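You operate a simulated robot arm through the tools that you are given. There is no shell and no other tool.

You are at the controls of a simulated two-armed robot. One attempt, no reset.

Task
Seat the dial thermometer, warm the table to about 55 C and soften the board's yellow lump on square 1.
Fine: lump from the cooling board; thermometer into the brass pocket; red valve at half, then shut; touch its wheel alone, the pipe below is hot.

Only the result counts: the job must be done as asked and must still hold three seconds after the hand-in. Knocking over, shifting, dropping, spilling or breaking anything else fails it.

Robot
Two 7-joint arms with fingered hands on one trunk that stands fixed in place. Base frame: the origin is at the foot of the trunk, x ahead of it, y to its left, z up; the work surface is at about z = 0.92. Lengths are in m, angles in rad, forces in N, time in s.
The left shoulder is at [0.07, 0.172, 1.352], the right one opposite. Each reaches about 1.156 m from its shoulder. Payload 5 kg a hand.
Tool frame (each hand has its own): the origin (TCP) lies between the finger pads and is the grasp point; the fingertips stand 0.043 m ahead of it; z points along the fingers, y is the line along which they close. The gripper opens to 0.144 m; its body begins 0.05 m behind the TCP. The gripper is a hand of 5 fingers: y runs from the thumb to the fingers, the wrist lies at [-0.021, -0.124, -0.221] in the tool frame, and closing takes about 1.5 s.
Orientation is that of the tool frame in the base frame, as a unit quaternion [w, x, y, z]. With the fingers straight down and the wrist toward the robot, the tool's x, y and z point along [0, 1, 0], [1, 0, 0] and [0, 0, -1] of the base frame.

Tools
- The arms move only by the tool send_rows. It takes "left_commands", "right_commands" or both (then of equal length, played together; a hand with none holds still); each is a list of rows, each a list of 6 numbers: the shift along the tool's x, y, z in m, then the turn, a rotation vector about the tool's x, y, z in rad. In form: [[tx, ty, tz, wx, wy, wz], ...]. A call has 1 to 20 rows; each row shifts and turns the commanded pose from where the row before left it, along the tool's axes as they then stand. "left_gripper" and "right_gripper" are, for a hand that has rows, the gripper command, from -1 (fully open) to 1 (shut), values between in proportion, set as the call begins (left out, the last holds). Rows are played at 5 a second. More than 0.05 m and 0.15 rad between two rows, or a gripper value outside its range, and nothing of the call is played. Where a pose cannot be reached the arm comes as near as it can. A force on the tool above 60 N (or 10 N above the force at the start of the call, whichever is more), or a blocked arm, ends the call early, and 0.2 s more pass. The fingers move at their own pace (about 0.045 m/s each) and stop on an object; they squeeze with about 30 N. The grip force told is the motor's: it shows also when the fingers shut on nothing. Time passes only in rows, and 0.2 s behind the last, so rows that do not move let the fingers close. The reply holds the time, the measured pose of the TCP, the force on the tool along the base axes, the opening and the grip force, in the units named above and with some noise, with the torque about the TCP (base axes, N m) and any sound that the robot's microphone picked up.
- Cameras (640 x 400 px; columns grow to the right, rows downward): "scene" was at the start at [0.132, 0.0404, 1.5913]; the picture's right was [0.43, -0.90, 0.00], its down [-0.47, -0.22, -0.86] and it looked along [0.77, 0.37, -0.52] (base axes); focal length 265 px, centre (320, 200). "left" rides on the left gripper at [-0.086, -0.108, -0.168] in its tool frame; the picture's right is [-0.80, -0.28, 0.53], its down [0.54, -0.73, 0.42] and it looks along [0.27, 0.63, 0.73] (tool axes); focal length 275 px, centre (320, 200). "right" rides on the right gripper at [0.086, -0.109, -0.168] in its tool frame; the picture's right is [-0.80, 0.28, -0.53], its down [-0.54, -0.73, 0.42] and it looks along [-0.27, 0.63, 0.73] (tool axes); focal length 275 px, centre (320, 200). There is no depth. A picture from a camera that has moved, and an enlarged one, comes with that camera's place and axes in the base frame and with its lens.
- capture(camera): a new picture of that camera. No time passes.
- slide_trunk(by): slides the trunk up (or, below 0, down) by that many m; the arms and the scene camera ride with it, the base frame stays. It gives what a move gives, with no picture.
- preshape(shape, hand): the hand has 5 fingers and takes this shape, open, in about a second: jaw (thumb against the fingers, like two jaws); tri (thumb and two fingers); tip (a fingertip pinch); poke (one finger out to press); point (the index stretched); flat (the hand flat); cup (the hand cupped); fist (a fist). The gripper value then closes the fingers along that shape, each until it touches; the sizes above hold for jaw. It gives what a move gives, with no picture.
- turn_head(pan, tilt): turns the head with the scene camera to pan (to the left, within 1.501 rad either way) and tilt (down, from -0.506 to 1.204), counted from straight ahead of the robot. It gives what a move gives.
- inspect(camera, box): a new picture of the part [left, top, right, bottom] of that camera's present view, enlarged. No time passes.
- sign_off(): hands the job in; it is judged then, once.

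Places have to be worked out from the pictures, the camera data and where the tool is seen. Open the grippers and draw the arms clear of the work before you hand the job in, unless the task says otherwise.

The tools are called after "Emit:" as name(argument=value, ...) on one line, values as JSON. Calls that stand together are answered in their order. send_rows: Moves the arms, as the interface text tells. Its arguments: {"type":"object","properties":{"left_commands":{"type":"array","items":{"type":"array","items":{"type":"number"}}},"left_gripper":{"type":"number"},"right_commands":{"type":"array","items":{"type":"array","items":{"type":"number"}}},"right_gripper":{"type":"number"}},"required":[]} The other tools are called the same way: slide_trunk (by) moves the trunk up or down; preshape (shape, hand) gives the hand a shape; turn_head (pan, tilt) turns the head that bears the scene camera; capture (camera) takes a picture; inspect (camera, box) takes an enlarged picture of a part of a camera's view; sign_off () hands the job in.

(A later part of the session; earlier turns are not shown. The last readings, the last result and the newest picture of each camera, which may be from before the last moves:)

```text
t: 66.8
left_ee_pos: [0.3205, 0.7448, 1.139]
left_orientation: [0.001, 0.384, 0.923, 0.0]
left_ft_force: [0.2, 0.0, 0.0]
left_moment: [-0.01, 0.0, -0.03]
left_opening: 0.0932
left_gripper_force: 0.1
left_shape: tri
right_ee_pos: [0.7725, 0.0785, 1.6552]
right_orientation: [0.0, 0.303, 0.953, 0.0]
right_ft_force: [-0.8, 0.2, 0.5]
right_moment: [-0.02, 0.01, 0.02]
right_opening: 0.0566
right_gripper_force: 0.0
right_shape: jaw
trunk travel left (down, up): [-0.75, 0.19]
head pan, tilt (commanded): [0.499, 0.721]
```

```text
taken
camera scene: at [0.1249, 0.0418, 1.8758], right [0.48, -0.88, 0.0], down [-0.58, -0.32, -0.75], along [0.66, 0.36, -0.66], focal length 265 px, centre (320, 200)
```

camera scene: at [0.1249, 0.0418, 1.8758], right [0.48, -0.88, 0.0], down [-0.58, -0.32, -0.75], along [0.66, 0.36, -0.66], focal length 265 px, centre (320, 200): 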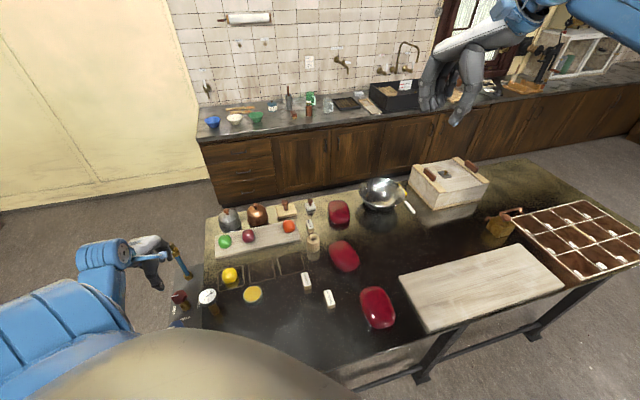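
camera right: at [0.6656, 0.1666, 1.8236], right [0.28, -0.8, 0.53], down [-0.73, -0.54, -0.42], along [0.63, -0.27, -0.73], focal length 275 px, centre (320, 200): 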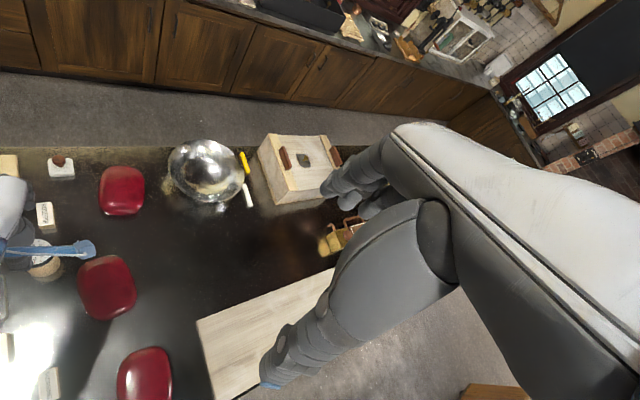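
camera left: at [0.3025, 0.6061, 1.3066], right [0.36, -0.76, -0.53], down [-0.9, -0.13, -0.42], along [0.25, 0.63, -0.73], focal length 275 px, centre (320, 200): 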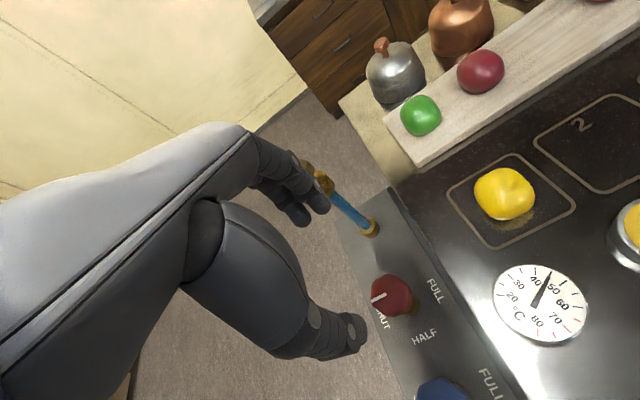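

Good views of wheel and dial. I zoom in on both to get the wheel's centre, facet orientation and the dial reading.

Emit:
inspect(camera="left", box=[345, 245, 455, 355])

Emit:
inspect(camera="left", box=[480, 240, 600, 360])

Emit:
inspect(camera="scene", box=[165, 270, 235, 330])

```text
3.64 times, centred on (400, 300) of left
camera zoom: at [0.3025, 0.6061, 1.3066], right [0.36, -0.76, -0.53], down [-0.9, -0.13, -0.42], along [0.25, 0.63, -0.73], focal length 1001 px, centre (29, -164)
```

zoom: 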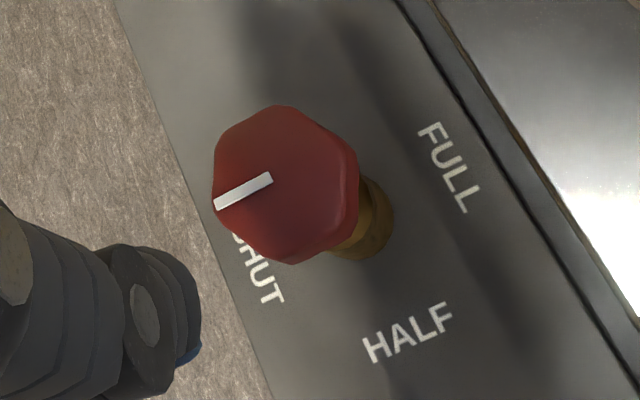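

```text
3.33 times, centred on (540, 300) of left
camera zoom: at [0.3025, 0.6061, 1.3066], right [0.36, -0.76, -0.53], down [-0.9, -0.13, -0.42], along [0.25, 0.63, -0.73], focal length 918 px, centre (-413, -133)
```

zoom: 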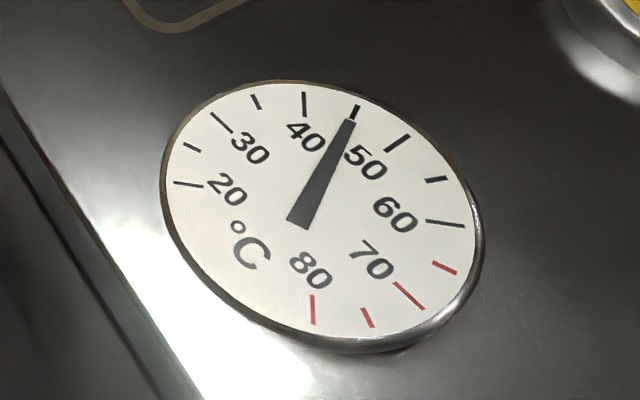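

```text
6.67 times, centred on (200, 300) of scene
camera zoom: at [0.1249, 0.0418, 1.8758], right [0.48, -0.88, 0.0], down [-0.58, -0.32, -0.75], along [0.66, 0.36, -0.66], focal length 1767 px, centre (1120, -467)
```

zoom: 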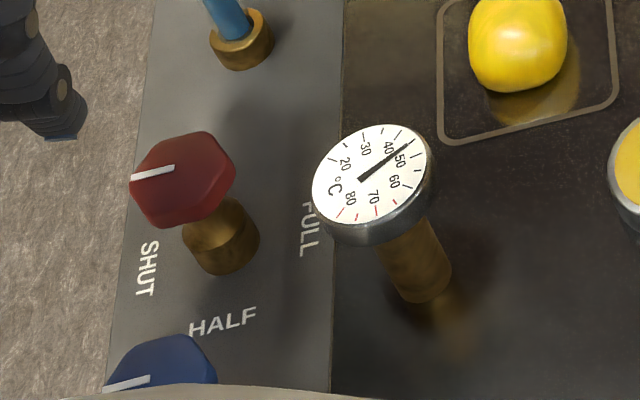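

The dial reads 45 °C now; the wheel is a hexagon centred ≈ (0.3175, 0.742), top ≈ 0.966, with flats facing exactly along my grip axis. I shift a few mm and lower to z ≈ 1.01, then check the fingertips against the wheel.

Emit:
send_rows(left_commands=[[-0.005, -0.0027, 0.02, 0, 0, 0], [0, 0, 0.04, 0, 0, 0], [0, 0, 0.04, 0, 0, 0], [0, 0, 0.025, 0, 0, 0], [0, 0, 0, 0, 0, 0]])

Emit:
inspect(camera="left", box=[250, 190, 400, 340])

Emit:
inspect(camera="scene", box=[145, 270, 235, 340])

```text
t: 68.0
left_ee_pos: [0.3208, 0.7384, 1.0159]
left_orientation: [0.0, 0.382, 0.924, -0.001]
left_ft_force: [-0.2, 0.2, 0.3]
left_moment: [-0.01, -0.02, -0.03]
left_opening: 0.0932
left_gripper_force: 0.1
left_shape: tri
right_ee_pos: [0.7738, 0.0797, 1.6558]
right_orientation: [0.0, 0.303, 0.953, -0.001]
right_ft_force: [0.2, 0.8, 0.0]
right_moment: [0.01, 0.01, 0.02]
right_opening: 0.0568
right_gripper_force: 0.1
right_shape: jaw
trunk travel left (down, up): [-0.75, 0.19]
head pan, tilt (commanded): [0.499, 0.721]
```

```text
2.67 times, centred on (325, 265) of left
camera zoom: at [0.3035, 0.6002, 1.1831], right [0.36, -0.76, -0.53], down [-0.9, -0.13, -0.42], along [0.25, 0.63, -0.73], focal length 734 px, centre (307, 27)
```

zoom: 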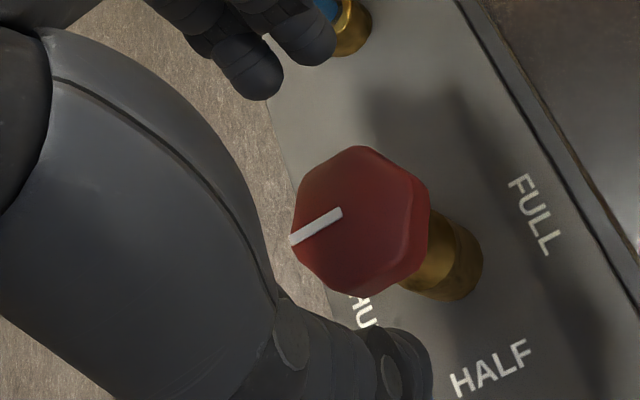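

```text
5.71 times, centred on (190, 305) of scene
camera zoom: at [0.1246, 0.0415, 1.8758], right [0.48, -0.88, 0.0], down [-0.58, -0.32, -0.75], along [0.66, 0.36, -0.66], focal length 1514 px, centre (1063, -400)
```

zoom: 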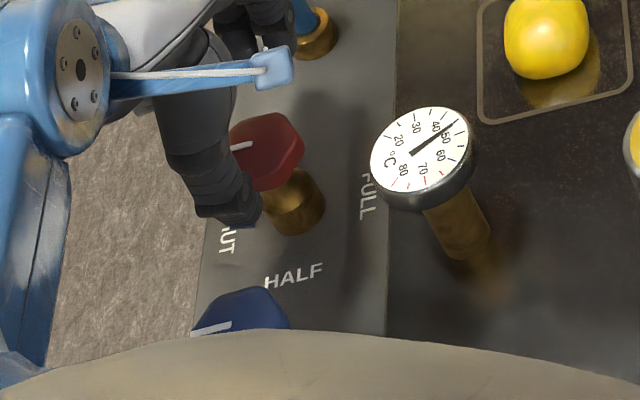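

The wheel centre is at tool (0.004, 0.001), well centred; top ≈ 0.960, about 15 mm thick. I lower to z ≈ 0.988 so the fingertips meet the wheel's rim and stay above its underside, then look once more.

Emit:
send_rows(left_commands=[[0, 0.001, 0.014, 0, 0, 0], [0, 0, 0.012, 0, 0, 0], [0, 0, 0, 0, 0, 0]])

Emit:
inspect(camera="left", box=[250, 170, 400, 320])

Emit:
inspect(camera="scene", box=[155, 280, 205, 320])

```text
t: 68.8
left_ee_pos: [0.3202, 0.7373, 0.9892]
left_orientation: [-0.001, 0.382, 0.924, 0.0]
left_ft_force: [0.1, -0.8, -0.8]
left_moment: [-0.02, 0.02, 0.01]
left_opening: 0.0933
left_gripper_force: 0.1
left_shape: tri
right_ee_pos: [0.7729, 0.0787, 1.6558]
right_orientation: [0.001, 0.303, 0.953, 0.001]
right_ft_force: [-0.2, -0.2, -0.9]
right_moment: [0.0, -0.02, 0.01]
right_opening: 0.0565
right_gripper_force: 0.1
right_shape: jaw
trunk travel left (down, up): [-0.75, 0.19]
head pan, tilt (commanded): [0.499, 0.721]
```

```text
2.67 times, centred on (325, 245) of left
camera zoom: at [0.3044, 0.5997, 1.1571], right [0.36, -0.76, -0.53], down [-0.9, -0.13, -0.42], along [0.25, 0.63, -0.73], focal length 734 px, centre (307, 80)
```

zoom: 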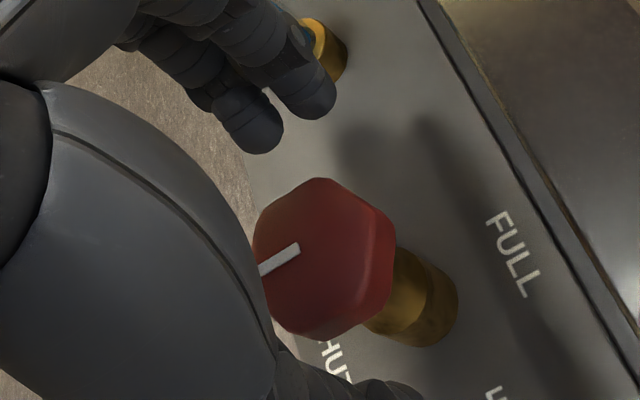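

```text
10.00 times, centred on (180, 300) of scene
camera zoom: at [0.1246, 0.0412, 1.8758], right [0.48, -0.88, 0.0], down [-0.58, -0.32, -0.75], along [0.66, 0.36, -0.66], focal length 2650 px, centre (1720, -800)
```

zoom: 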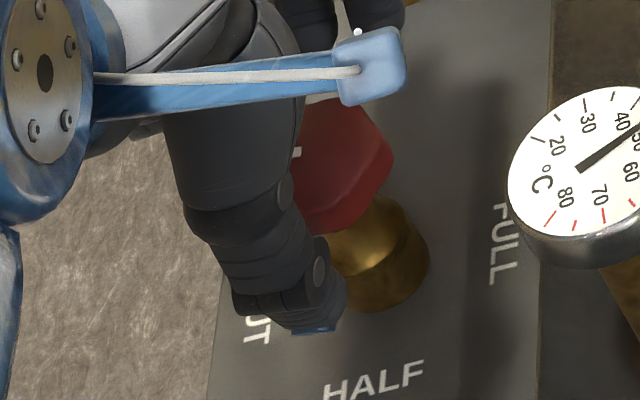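

Thumb tip is level with the wheel's underside (≈ 0.946), and will rise slightly as it closes, so only the wheel gets touched. I close on the wheel.

Emit:
send_rows(left_commands=[[0, 0, 0, 0, 0, 0], [0, 0, 0, 0, 0, 0], [0, 0, 0, 0, 0, 0], [0, 0, 0, 0, 0, 0], [0, 0, 0, 0, 0, 0], [0, 0, 0, 0, 0, 0], [0, 0, 0, 0, 0, 0]], left_gripper=0.45)

Emit:
inspect(camera="left", box=[250, 170, 400, 320])

Emit:
inspect(camera="scene", box=[155, 270, 225, 330])

```text
t: 70.4
left_ee_pos: [0.3217, 0.7384, 0.9896]
left_orientation: [0.0, 0.383, 0.924, 0.0]
left_ft_force: [1.2, 1.8, 1.1]
left_moment: [0.05, -0.04, 0.0]
left_opening: 0.041
left_gripper_force: 0.0
left_shape: tri
right_ee_pos: [0.7732, 0.0786, 1.6556]
right_orientation: [0.0, 0.303, 0.953, 0.0]
right_ft_force: [-0.1, -0.7, -0.2]
right_moment: [0.04, -0.01, 0.01]
right_opening: 0.0565
right_gripper_force: 0.2
right_shape: jaw
trunk travel left (down, up): [-0.75, 0.19]
head pan, tilt (commanded): [0.499, 0.721]
```

```text
2.67 times, centred on (325, 245) of left
camera zoom: at [0.3046, 0.6, 1.1571], right [0.36, -0.76, -0.53], down [-0.9, -0.13, -0.42], along [0.25, 0.63, -0.73], focal length 734 px, centre (307, 80)
```

zoom: 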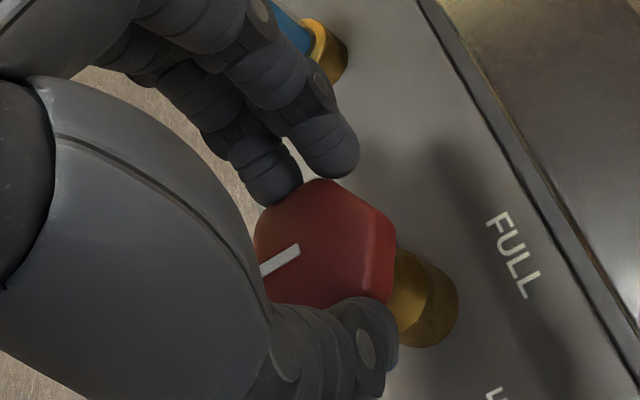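

```text
6.67 times, centred on (190, 300) of scene
camera zoom: at [0.1249, 0.0416, 1.8758], right [0.48, -0.88, 0.0], down [-0.58, -0.32, -0.75], along [0.66, 0.36, -0.66], focal length 1767 px, centre (1187, -467)
```

zoom: 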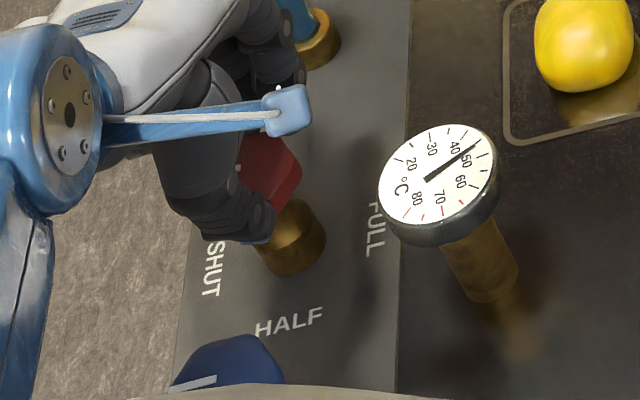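

The fingers lie on the wheel but reached the commanded width without squeezing; I tighten the grip.

Emit:
send_rows(left_commands=[[0, 0, 0, 0, 0, 0], [0, 0, 0, 0, 0, 0], [0, 0, 0, 0, 0, 0]], left_gripper=0.7)

Emit:
inspect(camera="left", box=[250, 170, 400, 320])

```text
t: 71.2
left_ee_pos: [0.3212, 0.7374, 0.9901]
left_orientation: [0.0, 0.383, 0.924, -0.002]
left_ft_force: [0.2, -0.7, -1.3]
left_moment: [0.0, 0.02, -0.01]
left_opening: 0.0365
left_gripper_force: 29.9
left_shape: tri
right_ee_pos: [0.7738, 0.0789, 1.6559]
right_orientation: [0.0, 0.304, 0.953, 0.0]
right_ft_force: [-0.1, -0.4, -0.7]
right_moment: [0.0, -0.01, -0.01]
right_opening: 0.0569
right_gripper_force: 0.0
right_shape: jaw
trunk travel left (down, up): [-0.75, 0.19]
head pan, tilt (commanded): [0.499, 0.721]
```

```text
2.67 times, centred on (325, 245) of left
camera zoom: at [0.3045, 0.5997, 1.1569], right [0.36, -0.76, -0.53], down [-0.9, -0.13, -0.42], along [0.25, 0.63, -0.73], focal length 734 px, centre (307, 80)
```

zoom: 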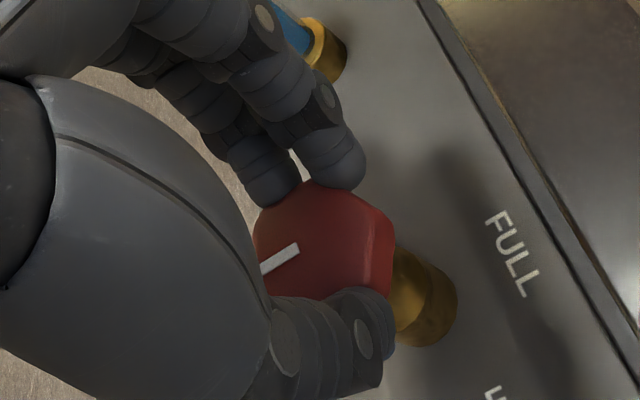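

Firm grip (30 N) on the wheel. I turn it counter-clockwise (seen from above) by 45° first, pivoting about the wheel's axis, and check.

Emit:
send_rows(left_commands=[[0, 0.0006, 0, 0, 0, -0.13], [0, 0.0006, 0, 0, 0, -0.13], [0, 0.0006, 0, 0, 0, -0.13], [0, 0.0006, 0, 0, 0, -0.13], [0, 0.0006, 0, 0, 0, -0.13], [0, 0.0006, 0, 0, 0, -0.135]])

Emit:
capture(camera="left")

Emit:
inspect(camera="scene", box=[145, 260, 235, 330])

```text
t: 72.6
left_ee_pos: [0.3229, 0.7414, 0.9885]
left_orientation: [0.0, -0.001, 1.0, 0.0]
left_ft_force: [6.3, 8.1, 6.0]
left_moment: [0.39, -0.19, -0.13]
left_opening: 0.0364
left_gripper_force: 29.4
left_shape: tri
right_ee_pos: [0.776, 0.0807, 1.6549]
right_orientation: [-0.002, 0.304, 0.953, -0.001]
right_ft_force: [-0.1, 0.0, 0.4]
right_moment: [-0.01, 0.05, 0.03]
right_opening: 0.0562
right_gripper_force: 0.1
right_shape: jaw
trunk travel left (down, up): [-0.75, 0.19]
head pan, tilt (commanded): [0.499, 0.721]
```

```text
taken
camera left: at [0.4095, 0.6325, 1.1564], right [0.8, -0.28, -0.53], down [-0.54, -0.73, -0.42], along [-0.27, 0.63, -0.73], focal length 275 px, centre (320, 200)
```

left: 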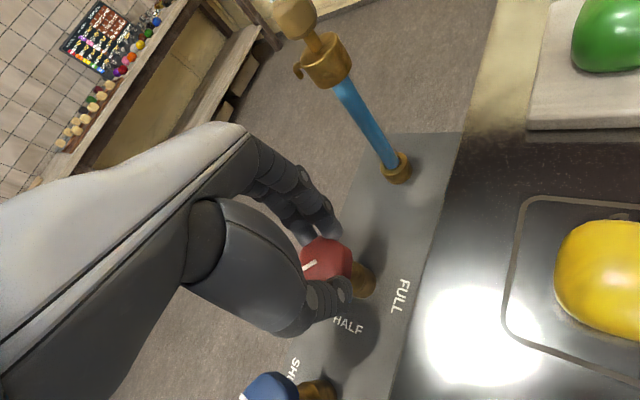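

```text
5.71 times, centred on (190, 295) of scene
camera zoom: at [0.1269, 0.0419, 1.8757], right [0.48, -0.88, 0.0], down [-0.58, -0.32, -0.75], along [0.66, 0.36, -0.66], focal length 1514 px, centre (1063, -343)
```

zoom: 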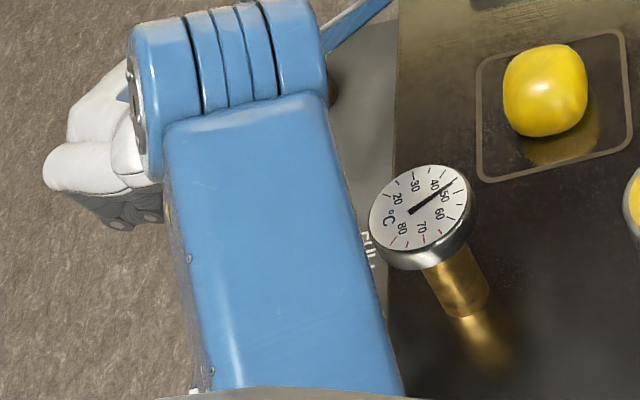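

The hand turned to yaw 90° with ~10 N side force. I zoom in to see whether the wheel's pointer followed.

Emit:
inspect(camera="left", box=[260, 190, 430, 360])

```text
2.35 times, centred on (345, 275) of left
camera zoom: at [0.4095, 0.6325, 1.1564], right [0.8, -0.28, -0.53], down [-0.54, -0.73, -0.42], along [-0.27, 0.63, -0.73], focal length 648 px, centre (261, 24)
```

zoom: 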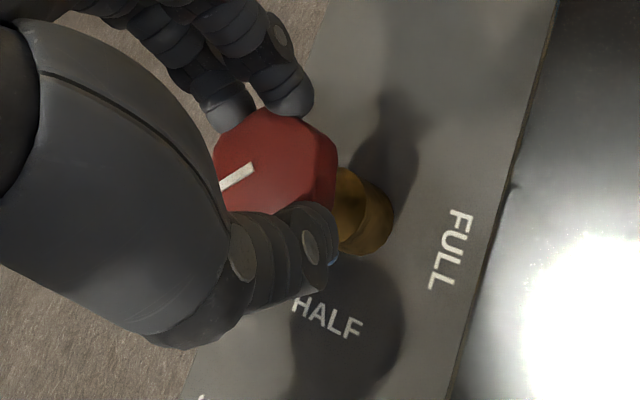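

The wheel followed the hand by 45°. I continue the remaining 45° to HALF, easing the side load slightly.

Emit:
send_rows(left_commands=[[-0.0005, 0.0012, 0, 0, 0, -0.13], [-0.0003, 0.001, 0, 0, 0, -0.13], [0, 0.0006, 0, 0, 0, -0.13]])

Emit:
inspect(camera="left", box=[260, 190, 430, 360])

Emit:
capture(camera="scene")

```text
t: 73.4
left_ee_pos: [0.3233, 0.7459, 0.9887]
left_orientation: [0.001, -0.194, 0.981, 0.001]
left_ft_force: [7.4, 8.0, 11.3]
left_moment: [0.42, -0.19, -0.09]
left_opening: 0.0367
left_gripper_force: 30.1
left_shape: tri
right_ee_pos: [0.7723, 0.0793, 1.6551]
right_orientation: [0.0, 0.304, 0.953, -0.001]
right_ft_force: [-0.7, -0.1, 0.7]
right_moment: [0.0, 0.02, -0.02]
right_opening: 0.0564
right_gripper_force: 0.1
right_shape: jaw
trunk travel left (down, up): [-0.75, 0.19]
head pan, tilt (commanded): [0.499, 0.721]
```

```text
2.35 times, centred on (345, 275) of left
camera zoom: at [0.4439, 0.6766, 1.1563], right [0.84, 0.04, -0.53], down [-0.22, -0.88, -0.42], along [-0.49, 0.48, -0.73], focal length 648 px, centre (261, 24)
```

zoom: 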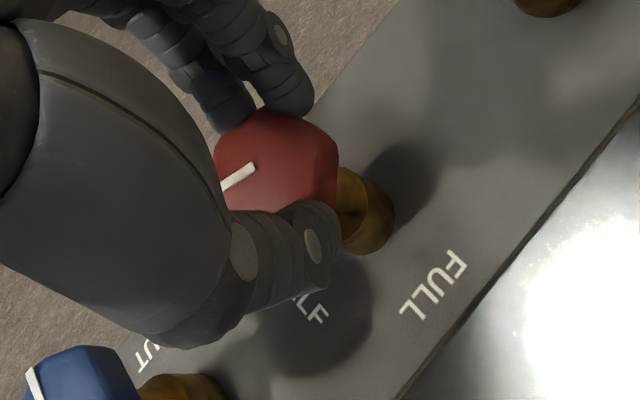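

```text
taken
camera scene: at [0.1259, 0.0418, 1.8758], right [0.48, -0.88, 0.0], down [-0.58, -0.32, -0.75], along [0.66, 0.36, -0.66], focal length 265 px, centre (320, 200)
```

scene: 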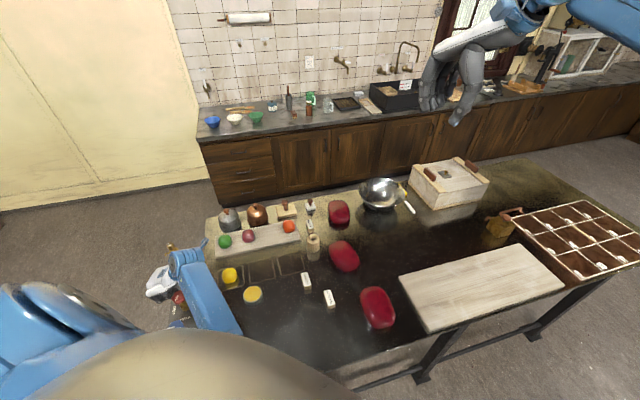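

The wheel is at 67° and still following, with modest loads. I finish the last 22° while easing the hand toward tool −x and a touch upward.

Emit:
send_rows(left_commands=[[-0.001, 0.0006, -0.0005, 0, 0, -0.13], [-0.001, 0.0006, -0.0005, 0, 0, -0.13], [0, 0.0006, 0, 0, 0, -0.135], [0, 0, 0, 0, 0, 0]])

Emit:
inspect(camera="left", box=[230, 170, 430, 370])

Emit:
capture(camera="left")

```text
t: 74.4
left_ee_pos: [0.3235, 0.7471, 0.989]
left_orientation: [-0.001, -0.383, 0.924, -0.001]
left_ft_force: [0.8, 14.5, 2.9]
left_moment: [0.68, 0.11, -0.11]
left_opening: 0.0365
left_gripper_force: 29.8
left_shape: tri
right_ee_pos: [0.7747, 0.0795, 1.655]
right_orientation: [-0.001, 0.303, 0.953, -0.001]
right_ft_force: [-0.3, 0.6, 0.3]
right_moment: [0.01, 0.01, -0.01]
right_opening: 0.0565
right_gripper_force: 0.1
right_shape: jaw
trunk travel left (down, up): [-0.75, 0.19]
head pan, tilt (commanded): [0.499, 0.721]
```

```text
2.00 times, centred on (330, 270) of left
camera zoom: at [0.4602, 0.7309, 1.1566], right [0.76, 0.36, -0.53], down [0.13, -0.9, -0.42], along [-0.63, 0.25, -0.73], focal length 551 px, centre (300, 60)
```

zoom: 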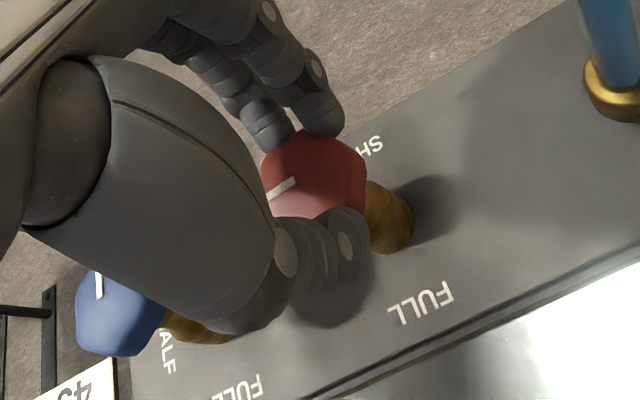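

```text
taken
camera left: at [0.4602, 0.7309, 1.1566], right [0.76, 0.36, -0.53], down [0.13, -0.9, -0.42], along [-0.63, 0.25, -0.73], focal length 275 px, centre (320, 200)
```

left: 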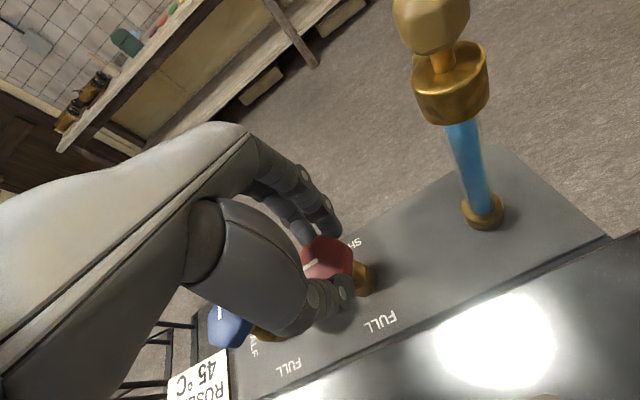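

The wheel's pointer now stands at HALF (225°). I open the fingers and lift straight off so I can verify the pointer and watch the dial.

Emit:
send_rows(left_commands=[[0, 0, 0, 0, 0, 0], [0, 0, 0, 0, 0, 0], [0, 0, 0, 0, 0, 0], [0, 0, 0, 0, 0, 0], [0, 0, 0, 0, 0, 0], [0, 0, 0, 0, 0, 0]], left_gripper=-0.3)

Emit:
inspect(camera="left", box=[230, 170, 430, 370])

```text
t: 75.8
left_ee_pos: [0.3247, 0.7459, 0.9888]
left_orientation: [0.0, -0.382, 0.924, -0.001]
left_ft_force: [0.5, -0.3, 0.0]
left_moment: [0.01, 0.01, 0.01]
left_opening: 0.0929
left_gripper_force: 0.1
left_shape: tri
right_ee_pos: [0.7744, 0.0785, 1.6561]
right_orientation: [0.0, 0.304, 0.953, 0.001]
right_ft_force: [-0.4, 0.1, 0.1]
right_moment: [0.01, 0.02, -0.01]
right_opening: 0.0566
right_gripper_force: 0.1
right_shape: jaw
trunk travel left (down, up): [-0.75, 0.19]
head pan, tilt (commanded): [0.499, 0.721]
```

```text
2.00 times, centred on (330, 270) of left
camera zoom: at [0.4609, 0.7297, 1.1574], right [0.76, 0.36, -0.53], down [0.13, -0.9, -0.42], along [-0.63, 0.25, -0.73], focal length 551 px, centre (300, 60)
```

zoom: 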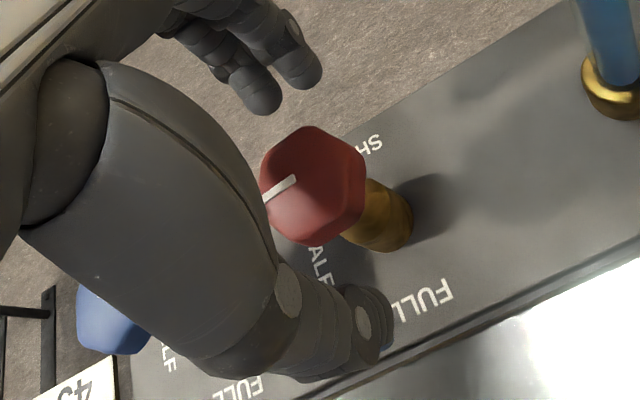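

The pointer stands near 225–230°, i.e. at HALF. I lift the hand straight up and step aside toward +x so that the head camera can see the dial.

Emit:
send_rows(left_commands=[[0, 0, -0.04, 0, 0, 0], [0, 0, -0.05, 0, 0, 0], [0, 0, -0.05, 0, 0, 0], [-0.03, -0.03, -0.02, 0, 0, 0], [-0.035, -0.035, 0, 0, 0, 0]])

Emit:
capture(camera="scene")

Emit:
inspect(camera="scene", box=[155, 260, 245, 330])

```text
t: 77.0
left_ee_pos: [0.4169, 0.7472, 1.15]
left_orientation: [-0.001, -0.384, 0.923, 0.0]
left_ft_force: [-0.3, 0.1, -0.2]
left_moment: [-0.04, 0.02, 0.05]
left_opening: 0.0934
left_gripper_force: 0.0
left_shape: tri
right_ee_pos: [0.7779, 0.0799, 1.6531]
right_orientation: [-0.001, 0.303, 0.953, 0.0]
right_ft_force: [-0.6, -0.2, -0.1]
right_moment: [0.0, 0.07, 0.01]
right_opening: 0.0567
right_gripper_force: 0.1
right_shape: jaw
trunk travel left (down, up): [-0.75, 0.19]
head pan, tilt (commanded): [0.499, 0.721]
```

```text
taken
camera scene: at [0.1288, 0.0413, 1.8754], right [0.48, -0.88, 0.0], down [-0.58, -0.32, -0.75], along [0.66, 0.36, -0.66], focal length 265 px, centre (320, 200)
```

scene: 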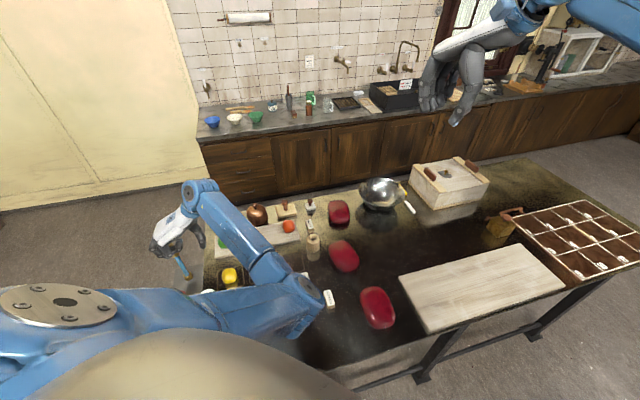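

```text
5.71 times, centred on (200, 295) of scene
camera zoom: at [0.1288, 0.0413, 1.8754], right [0.48, -0.88, 0.0], down [-0.58, -0.32, -0.75], along [0.66, 0.36, -0.66], focal length 1514 px, centre (1006, -343)
```

zoom: 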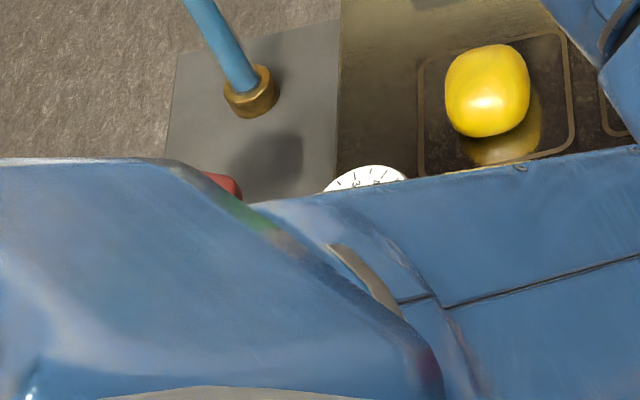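

The arm's elbow swung across the view of the dial. I turn the hand back to yaw 45°, which earlier gave a clear view.

Emit:
send_rows(left_commands=[[0, 0, 0, 0, 0, 0.145], [0, 0, 0, 0, 0, 0.145], [0, 0, 0, 0, 0, 0.145], [0, 0, 0, 0, 0, 0.145], [0, 0, 0, 0, 0, 0.145], [0, 0, 0, 0, 0, 0.145], [0, 0, 0, 0, 0, 0.145], [0, 0, 0, 0, 0, 0.145], [0, 0, 0, 0, 0, 0.145], [0, 0, 0, 0, 0, 0.145], [0, 0, 0, 0, 0, 0.12]])

Emit:
capture(camera="scene")

Emit:
capture(camera="left")

Emit:
inspect(camera="scene", box=[155, 260, 245, 330])

```text
t: 79.4
left_ee_pos: [0.4141, 0.7479, 1.1487]
left_orientation: [0.001, 0.385, 0.923, 0.0]
left_ft_force: [-0.8, -0.1, 0.3]
left_moment: [0.0, 0.0, 0.02]
left_opening: 0.0935
left_gripper_force: 0.1
left_shape: tri
right_ee_pos: [0.7725, 0.0809, 1.6568]
right_orientation: [-0.001, 0.304, 0.953, 0.0]
right_ft_force: [-0.3, 0.0, 0.2]
right_moment: [-0.03, -0.02, 0.03]
right_opening: 0.0566
right_gripper_force: 0.1
right_shape: jaw
trunk travel left (down, up): [-0.75, 0.19]
head pan, tilt (commanded): [0.499, 0.721]
```

```text
taken
camera scene: at [0.1235, 0.0426, 1.8759], right [0.48, -0.88, 0.0], down [-0.58, -0.32, -0.75], along [0.66, 0.36, -0.66], focal length 265 px, centre (320, 200)
```

scene: 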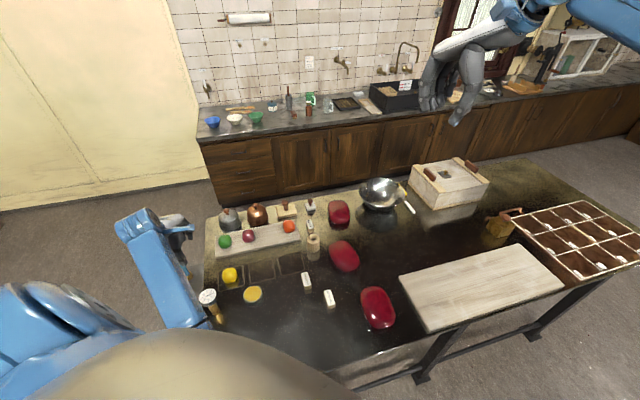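

```text
taken
camera left: at [0.398, 0.609, 1.3167], right [0.36, -0.77, -0.53], down [-0.9, -0.13, -0.42], along [0.26, 0.63, -0.73], focal length 275 px, centre (320, 200)
```

left: 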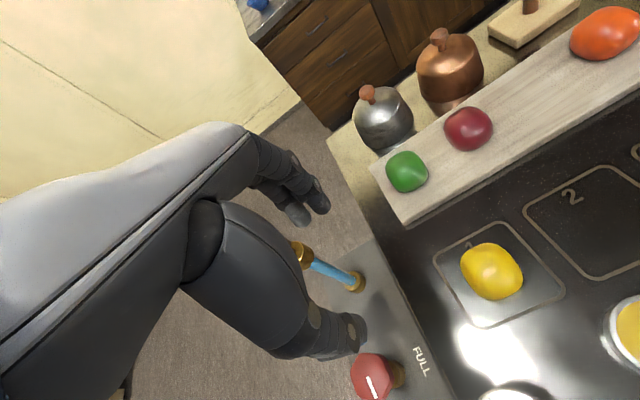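

```text
5.71 times, centred on (200, 295) of scene
camera zoom: at [0.1235, 0.0426, 1.8759], right [0.48, -0.88, 0.0], down [-0.58, -0.32, -0.75], along [0.66, 0.36, -0.66], focal length 1514 px, centre (1006, -343)
```

zoom: 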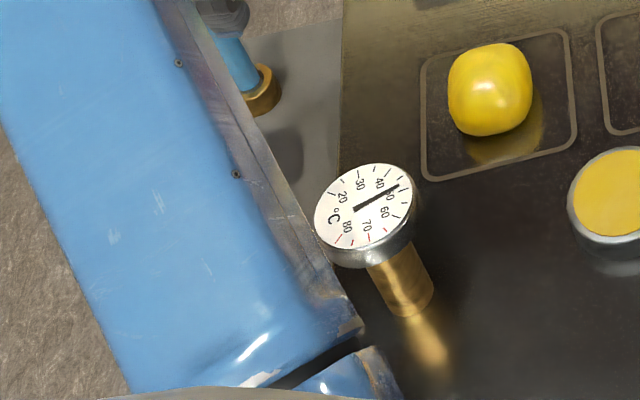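

The dial is visible to the head camera again; I zoom in for a reading.

Emit:
inspect(camera="scene", box=[196, 284, 222, 306])

Emit:
inspect(camera="left", box=[330, 330, 450, 400])

```text
16.00 times, centred on (209, 295) of scene
camera zoom: at [0.1235, 0.0426, 1.8759], right [0.48, -0.88, 0.0], down [-0.58, -0.32, -0.75], along [0.66, 0.36, -0.66], focal length 4240 px, centre (2096, -1320)
```

zoom: 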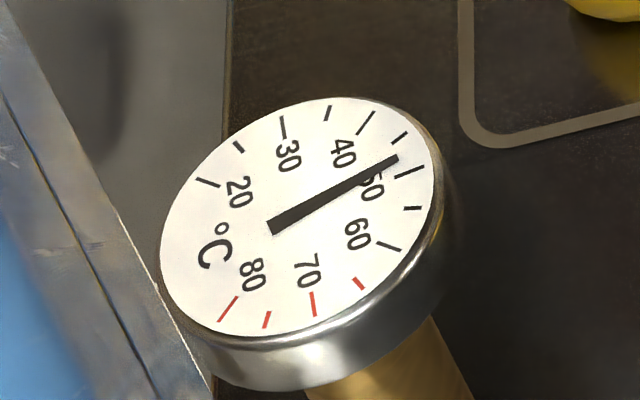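

```text
5.33 times, centred on (390, 365) of left
camera zoom: at [0.398, 0.609, 1.3167], right [0.36, -0.77, -0.53], down [-0.9, -0.13, -0.42], along [0.26, 0.63, -0.73], focal length 1468 px, centre (-53, -680)
```

zoom: 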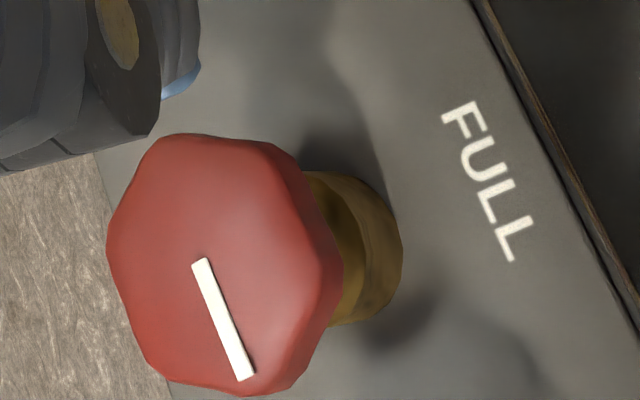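

It reads about 48 °C, rising ~0.5 °C/s (sensor lag ~1.6 s). I move back over the wheel at yaw 45° to be ready, then read again for the rate.

Emit:
send_rows(left_commands=[[0.0309, -0.0323, 0.018, 0, 0, 0], [0.0309, -0.0323, 0.018, 0, 0, 0]])

Emit:
inspect(camera="scene", box=[196, 284, 222, 306])

Emit:
capture(camera="left")

```text
t: 80.0
left_ee_pos: [0.3229, 0.7462, 1.1159]
left_orientation: [0.002, 0.383, 0.924, 0.001]
left_ft_force: [0.3, 0.4, 0.6]
left_moment: [0.01, -0.03, 0.03]
left_opening: 0.0935
left_gripper_force: 0.1
left_shape: tri
right_ee_pos: [0.7693, 0.0785, 1.6584]
right_orientation: [0.002, 0.304, 0.953, -0.001]
right_ft_force: [-1.5, -0.1, 1.1]
right_moment: [-0.04, -0.11, -0.02]
right_opening: 0.0564
right_gripper_force: 0.0
right_shape: jaw
trunk travel left (down, up): [-0.75, 0.19]
head pan, tilt (commanded): [0.499, 0.721]
```

```text
16.00 times, centred on (209, 295) of scene
camera zoom: at [0.1186, 0.0423, 1.8763], right [0.48, -0.88, 0.0], down [-0.58, -0.32, -0.75], along [0.66, 0.36, -0.66], focal length 4240 px, centre (2096, -1320)
```

zoom: 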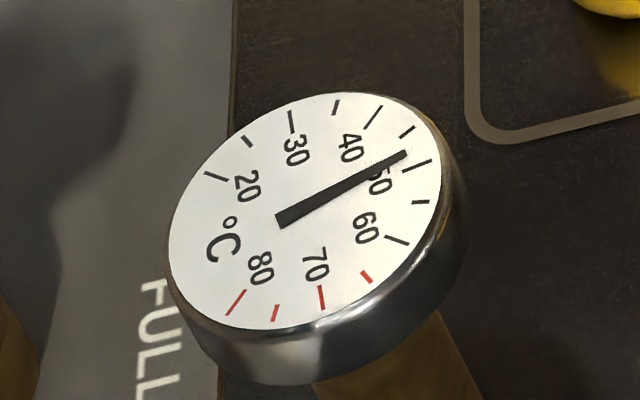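

```text
taken
camera left: at [0.3049, 0.6069, 1.2834], right [0.36, -0.77, -0.53], down [-0.9, -0.13, -0.43], along [0.26, 0.63, -0.73], focal length 275 px, centre (320, 200)
```

left: 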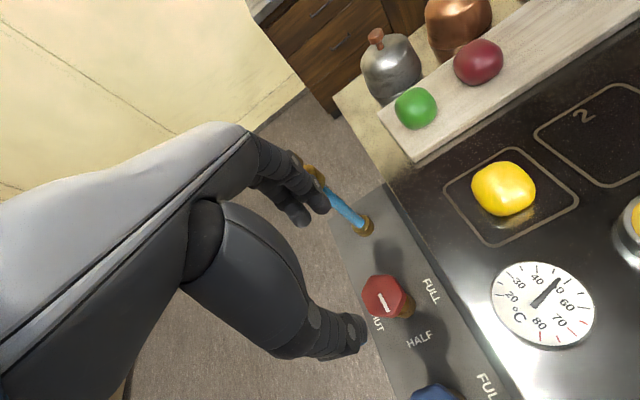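

Now 47.6 °C, about 0.4 °C/s. I wait here 4 s and read again.

Emit:
send_rows(left_commands=[[0, 0, 0, 0, 0, 0], [0, 0, 0, 0, 0, 0], [0, 0, 0, 0, 0, 0], [0, 0, 0, 0, 0, 0], [0, 0, 0, 0, 0, 0], [0, 0, 0, 0, 0, 0], [0, 0, 0, 0, 0, 0], [0, 0, 0, 0, 0, 0], [0, 0, 0, 0, 0, 0], [0, 0, 0, 0, 0, 0], [0, 0, 0, 0, 0, 0], [0, 0, 0, 0, 0, 0], [0, 0, 0, 0, 0, 0], [0, 0, 0, 0, 0, 0], [0, 0, 0, 0, 0, 0], [0, 0, 0, 0, 0, 0], [0, 0, 0, 0, 0, 0], [0, 0, 0, 0, 0, 0]])

Emit:
inspect(camera="scene", box=[196, 284, 222, 306])

Emit:
inspect(camera="left", box=[360, 250, 600, 390])

```text
t: 83.8
left_ee_pos: [0.3255, 0.7443, 1.1151]
left_orientation: [0.0, 0.382, 0.924, 0.001]
left_ft_force: [0.3, 0.0, -0.1]
left_moment: [-0.03, -0.01, -0.01]
left_opening: 0.0935
left_gripper_force: 0.1
left_shape: tri
right_ee_pos: [0.7728, 0.0803, 1.6558]
right_orientation: [-0.001, 0.304, 0.953, 0.0]
right_ft_force: [0.1, -0.6, 0.5]
right_moment: [0.01, 0.04, 0.02]
right_opening: 0.0567
right_gripper_force: 0.1
right_shape: jaw
trunk travel left (down, up): [-0.75, 0.19]
head pan, tilt (commanded): [0.499, 0.721]
```

```text
16.00 times, centred on (209, 295) of scene
camera zoom: at [0.1249, 0.0415, 1.8758], right [0.48, -0.88, 0.0], down [-0.58, -0.32, -0.75], along [0.66, 0.36, -0.66], focal length 4240 px, centre (2096, -1320)
```

zoom: 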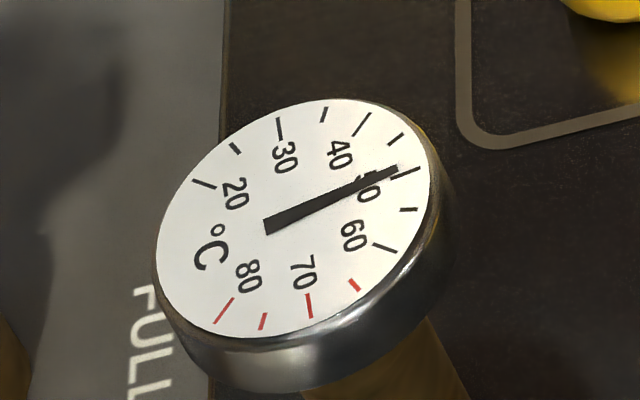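

```text
2.67 times, centred on (480, 320) of left
camera zoom: at [0.3089, 0.6066, 1.2822], right [0.36, -0.76, -0.53], down [-0.9, -0.13, -0.42], along [0.25, 0.63, -0.73], focal length 734 px, centre (-107, -120)
```

zoom: 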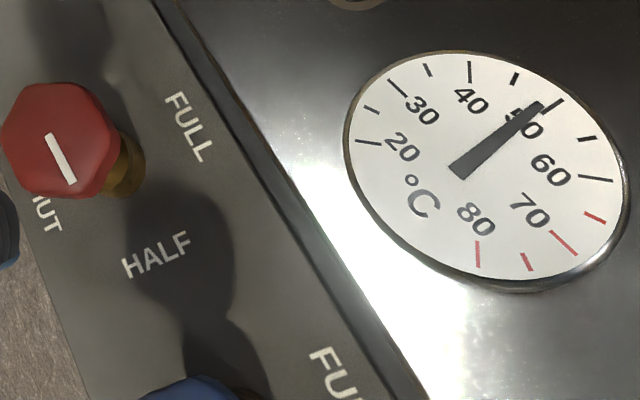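

49.2 °C and rising 0.42 °C/s, so true ~50; 55 would come around t ≈ 96. I go back now to yaw 135° over the wheel and descend part way, to be gripping in good time.

Emit:
send_rows(left_commands=[[0, 0, 0, 0, 0, -0.1428], [0, 0, 0, 0, 0, -0.1428], [0, 0, 0, 0, 0, -0.1428], [0, 0, 0, 0, 0, -0.1428], [0, 0, 0, 0, 0, -0.1428], [0, 0, 0, 0, 0, -0.1428], [0, 0, 0, 0, 0, -0.1428], [0, 0, 0, 0, 0, -0.1428], [0, 0, 0, 0, 0, -0.1428], [0, 0, 0, 0, 0, -0.1428], [0, 0, 0, 0, 0, -0.1428], [0, 0, 0.035, 0, 0, 0], [0, 0, 0.035, 0, 0, 0], [0, 0, 0.03, 0, 0, 0]])

Emit:
inspect(camera="left", box=[230, 170, 430, 370])

Emit:
capture(camera="scene")

```text
t: 86.8
left_ee_pos: [0.3266, 0.7455, 1.0106]
left_orientation: [0.0, -0.383, 0.924, 0.0]
left_ft_force: [0.0, 0.0, 0.0]
left_moment: [0.01, -0.03, 0.04]
left_opening: 0.0931
left_gripper_force: 0.0
left_shape: tri
right_ee_pos: [0.7737, 0.0782, 1.655]
right_orientation: [0.0, 0.304, 0.953, 0.0]
right_ft_force: [0.9, -0.5, 0.3]
right_moment: [0.0, 0.0, 0.01]
right_opening: 0.0565
right_gripper_force: 0.1
right_shape: jaw
trunk travel left (down, up): [-0.75, 0.19]
head pan, tilt (commanded): [0.499, 0.721]
```

```text
2.00 times, centred on (330, 270) of left
camera zoom: at [0.4638, 0.7294, 1.1787], right [0.76, 0.36, -0.53], down [0.13, -0.9, -0.42], along [-0.63, 0.25, -0.73], focal length 551 px, centre (300, 60)
```

zoom: 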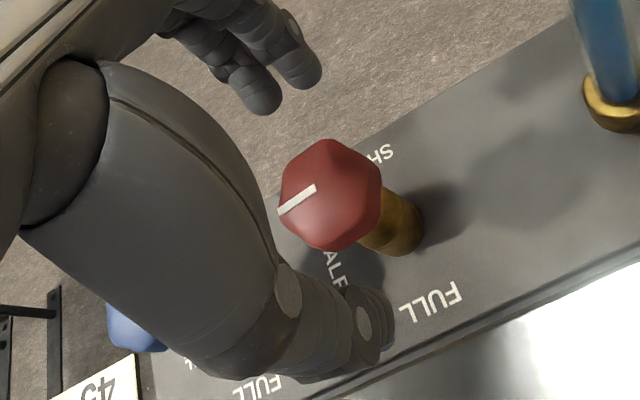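

```text
taken
camera scene: at [0.1254, 0.042, 1.8758], right [0.48, -0.88, 0.0], down [-0.58, -0.32, -0.75], along [0.66, 0.36, -0.66], focal length 265 px, centre (320, 200)
```

scene: 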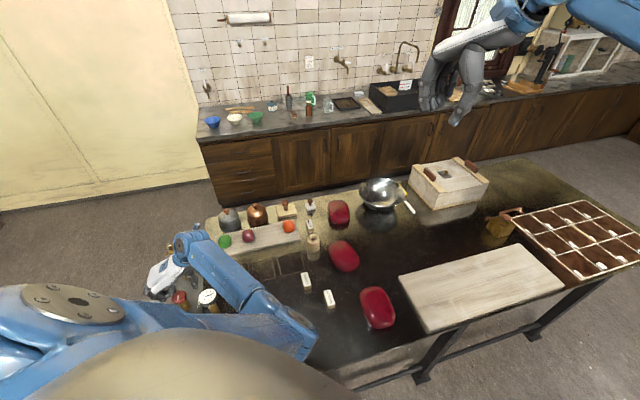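

In this arm pose the head camera sees the dial between forearm and upper arm, so I can watch while gripping. I shift 4 mm along tool y, lower to grip height, and close on the wheel.

Emit:
send_rows(left_commands=[[0.0005, 0.004, 0.01, 0, 0, 0], [0, 0, 0.0115, 0, 0, 0]])

Emit:
send_rows(left_commands=[[0, 0, 0, 0, 0, 0], [0, 0, 0, 0, 0, 0], [0, 0, 0, 0, 0, 0], [0, 0, 0, 0, 0, 0], [0, 0, 0, 0, 0, 0], [0, 0, 0, 0, 0, 0], [0, 0, 0, 0, 0, 0]], left_gripper=0.7)

Emit:
inspect(camera="left", box=[230, 170, 430, 370])

Emit:
inspect(camera="scene", box=[196, 284, 222, 306])

```text
t: 87.4
left_ee_pos: [0.324, 0.7485, 0.9921]
left_orientation: [0.0, -0.382, 0.924, -0.001]
left_ft_force: [-0.6, 0.0, -0.5]
left_moment: [-0.02, 0.03, -0.01]
left_opening: 0.0936
left_gripper_force: 0.1
left_shape: tri
right_ee_pos: [0.7733, 0.0793, 1.6546]
right_orientation: [0.0, 0.303, 0.953, 0.0]
right_ft_force: [-0.1, 1.4, -0.8]
right_moment: [-0.04, 0.03, -0.02]
right_opening: 0.0569
right_gripper_force: 0.1
right_shape: jaw
trunk travel left (down, up): [-0.75, 0.19]
head pan, tilt (commanded): [0.499, 0.721]
```

```text
t: 89.0
left_ee_pos: [0.3234, 0.7474, 0.9911]
left_orientation: [0.0, -0.383, 0.924, 0.0]
left_ft_force: [-2.1, 3.0, 0.4]
left_moment: [0.1, 0.09, 0.01]
left_opening: 0.0362
left_gripper_force: 29.5
left_shape: tri
right_ee_pos: [0.7733, 0.0787, 1.6559]
right_orientation: [0.0, 0.303, 0.953, 0.0]
right_ft_force: [0.5, 0.5, 0.4]
right_moment: [0.0, 0.0, 0.02]
right_opening: 0.0565
right_gripper_force: 0.1
right_shape: jaw
trunk travel left (down, up): [-0.75, 0.19]
head pan, tilt (commanded): [0.499, 0.721]
```

```text
2.00 times, centred on (330, 270) of left
camera zoom: at [0.4606, 0.7314, 1.159], right [0.76, 0.36, -0.53], down [0.13, -0.9, -0.42], along [-0.63, 0.25, -0.73], focal length 551 px, centre (300, 60)
```

zoom: 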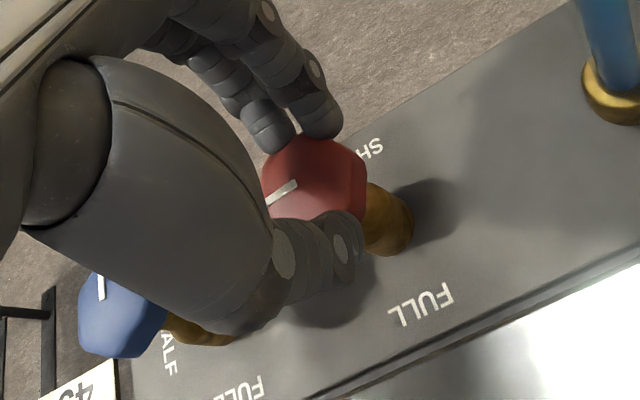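

```text
16.00 times, centred on (209, 295) of scene
camera zoom: at [0.1246, 0.0418, 1.8758], right [0.48, -0.88, 0.0], down [-0.58, -0.32, -0.75], along [0.66, 0.36, -0.66], focal length 4240 px, centre (2096, -1320)
```

zoom: 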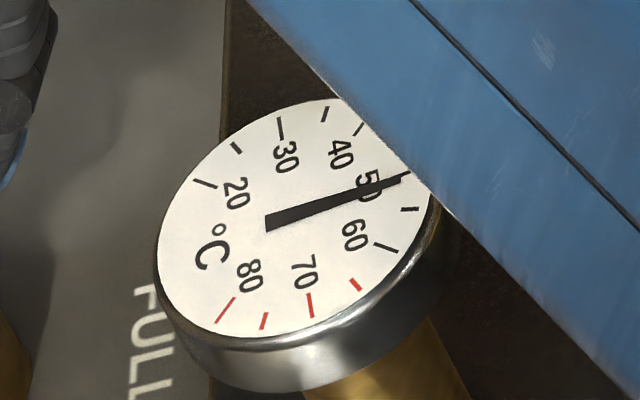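

I'm gripping the wheel (30 N) and the dial reads ~50.6 °C, with the rate slowing to ~0.3 °C/s. I hold and wait 4 s.

Emit:
send_rows(left_commands=[[0, 0, 0, 0, 0, 0], [0, 0, 0, 0, 0, 0], [0, 0, 0, 0, 0, 0], [0, 0, 0, 0, 0, 0], [0, 0, 0, 0, 0, 0], [0, 0, 0, 0, 0, 0], [0, 0, 0, 0, 0, 0], [0, 0, 0, 0, 0, 0], [0, 0, 0, 0, 0, 0], [0, 0, 0, 0, 0, 0], [0, 0, 0, 0, 0, 0], [0, 0, 0, 0, 0, 0], [0, 0, 0, 0, 0, 0], [0, 0, 0, 0, 0, 0], [0, 0, 0, 0, 0, 0], [0, 0, 0, 0, 0, 0], [0, 0, 0, 0, 0, 0], [0, 0, 0, 0, 0, 0], [0, 0, 0, 0, 0, 0]])

Emit:
inspect(camera="scene", box=[196, 284, 222, 306])

Emit:
inspect(camera="scene", box=[215, 255, 275, 305])

```text
t: 93.0
left_ee_pos: [0.3229, 0.7475, 0.9927]
left_orientation: [0.001, -0.383, 0.924, -0.001]
left_ft_force: [-1.7, 3.5, 0.4]
left_moment: [0.13, 0.09, 0.0]
left_opening: 0.0364
left_gripper_force: 30.4
left_shape: tri
right_ee_pos: [0.7733, 0.08, 1.6562]
right_orientation: [0.0, 0.304, 0.953, 0.0]
right_ft_force: [-0.3, 0.3, 0.0]
right_moment: [0.0, 0.01, -0.01]
right_opening: 0.0567
right_gripper_force: 0.1
right_shape: jaw
trunk travel left (down, up): [-0.75, 0.19]
head pan, tilt (commanded): [0.499, 0.721]
```

```text
16.00 times, centred on (209, 295) of scene
camera zoom: at [0.1246, 0.0418, 1.8758], right [0.48, -0.88, 0.0], down [-0.58, -0.32, -0.75], along [0.66, 0.36, -0.66], focal length 4240 px, centre (2096, -1320)
```

zoom: 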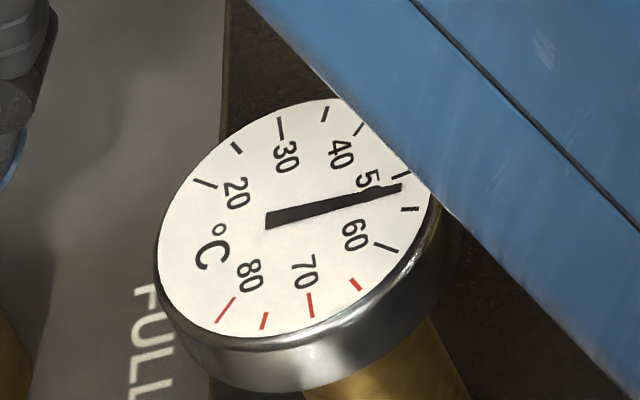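

```text
8.00 times, centred on (245, 280) of scene
camera zoom: at [0.1246, 0.0418, 1.8758], right [0.48, -0.88, 0.0], down [-0.58, -0.32, -0.75], along [0.66, 0.36, -0.66], focal length 2120 px, centre (920, -440)
```

zoom: 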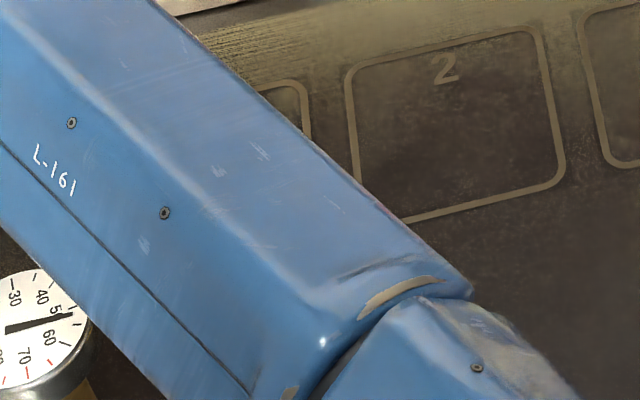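

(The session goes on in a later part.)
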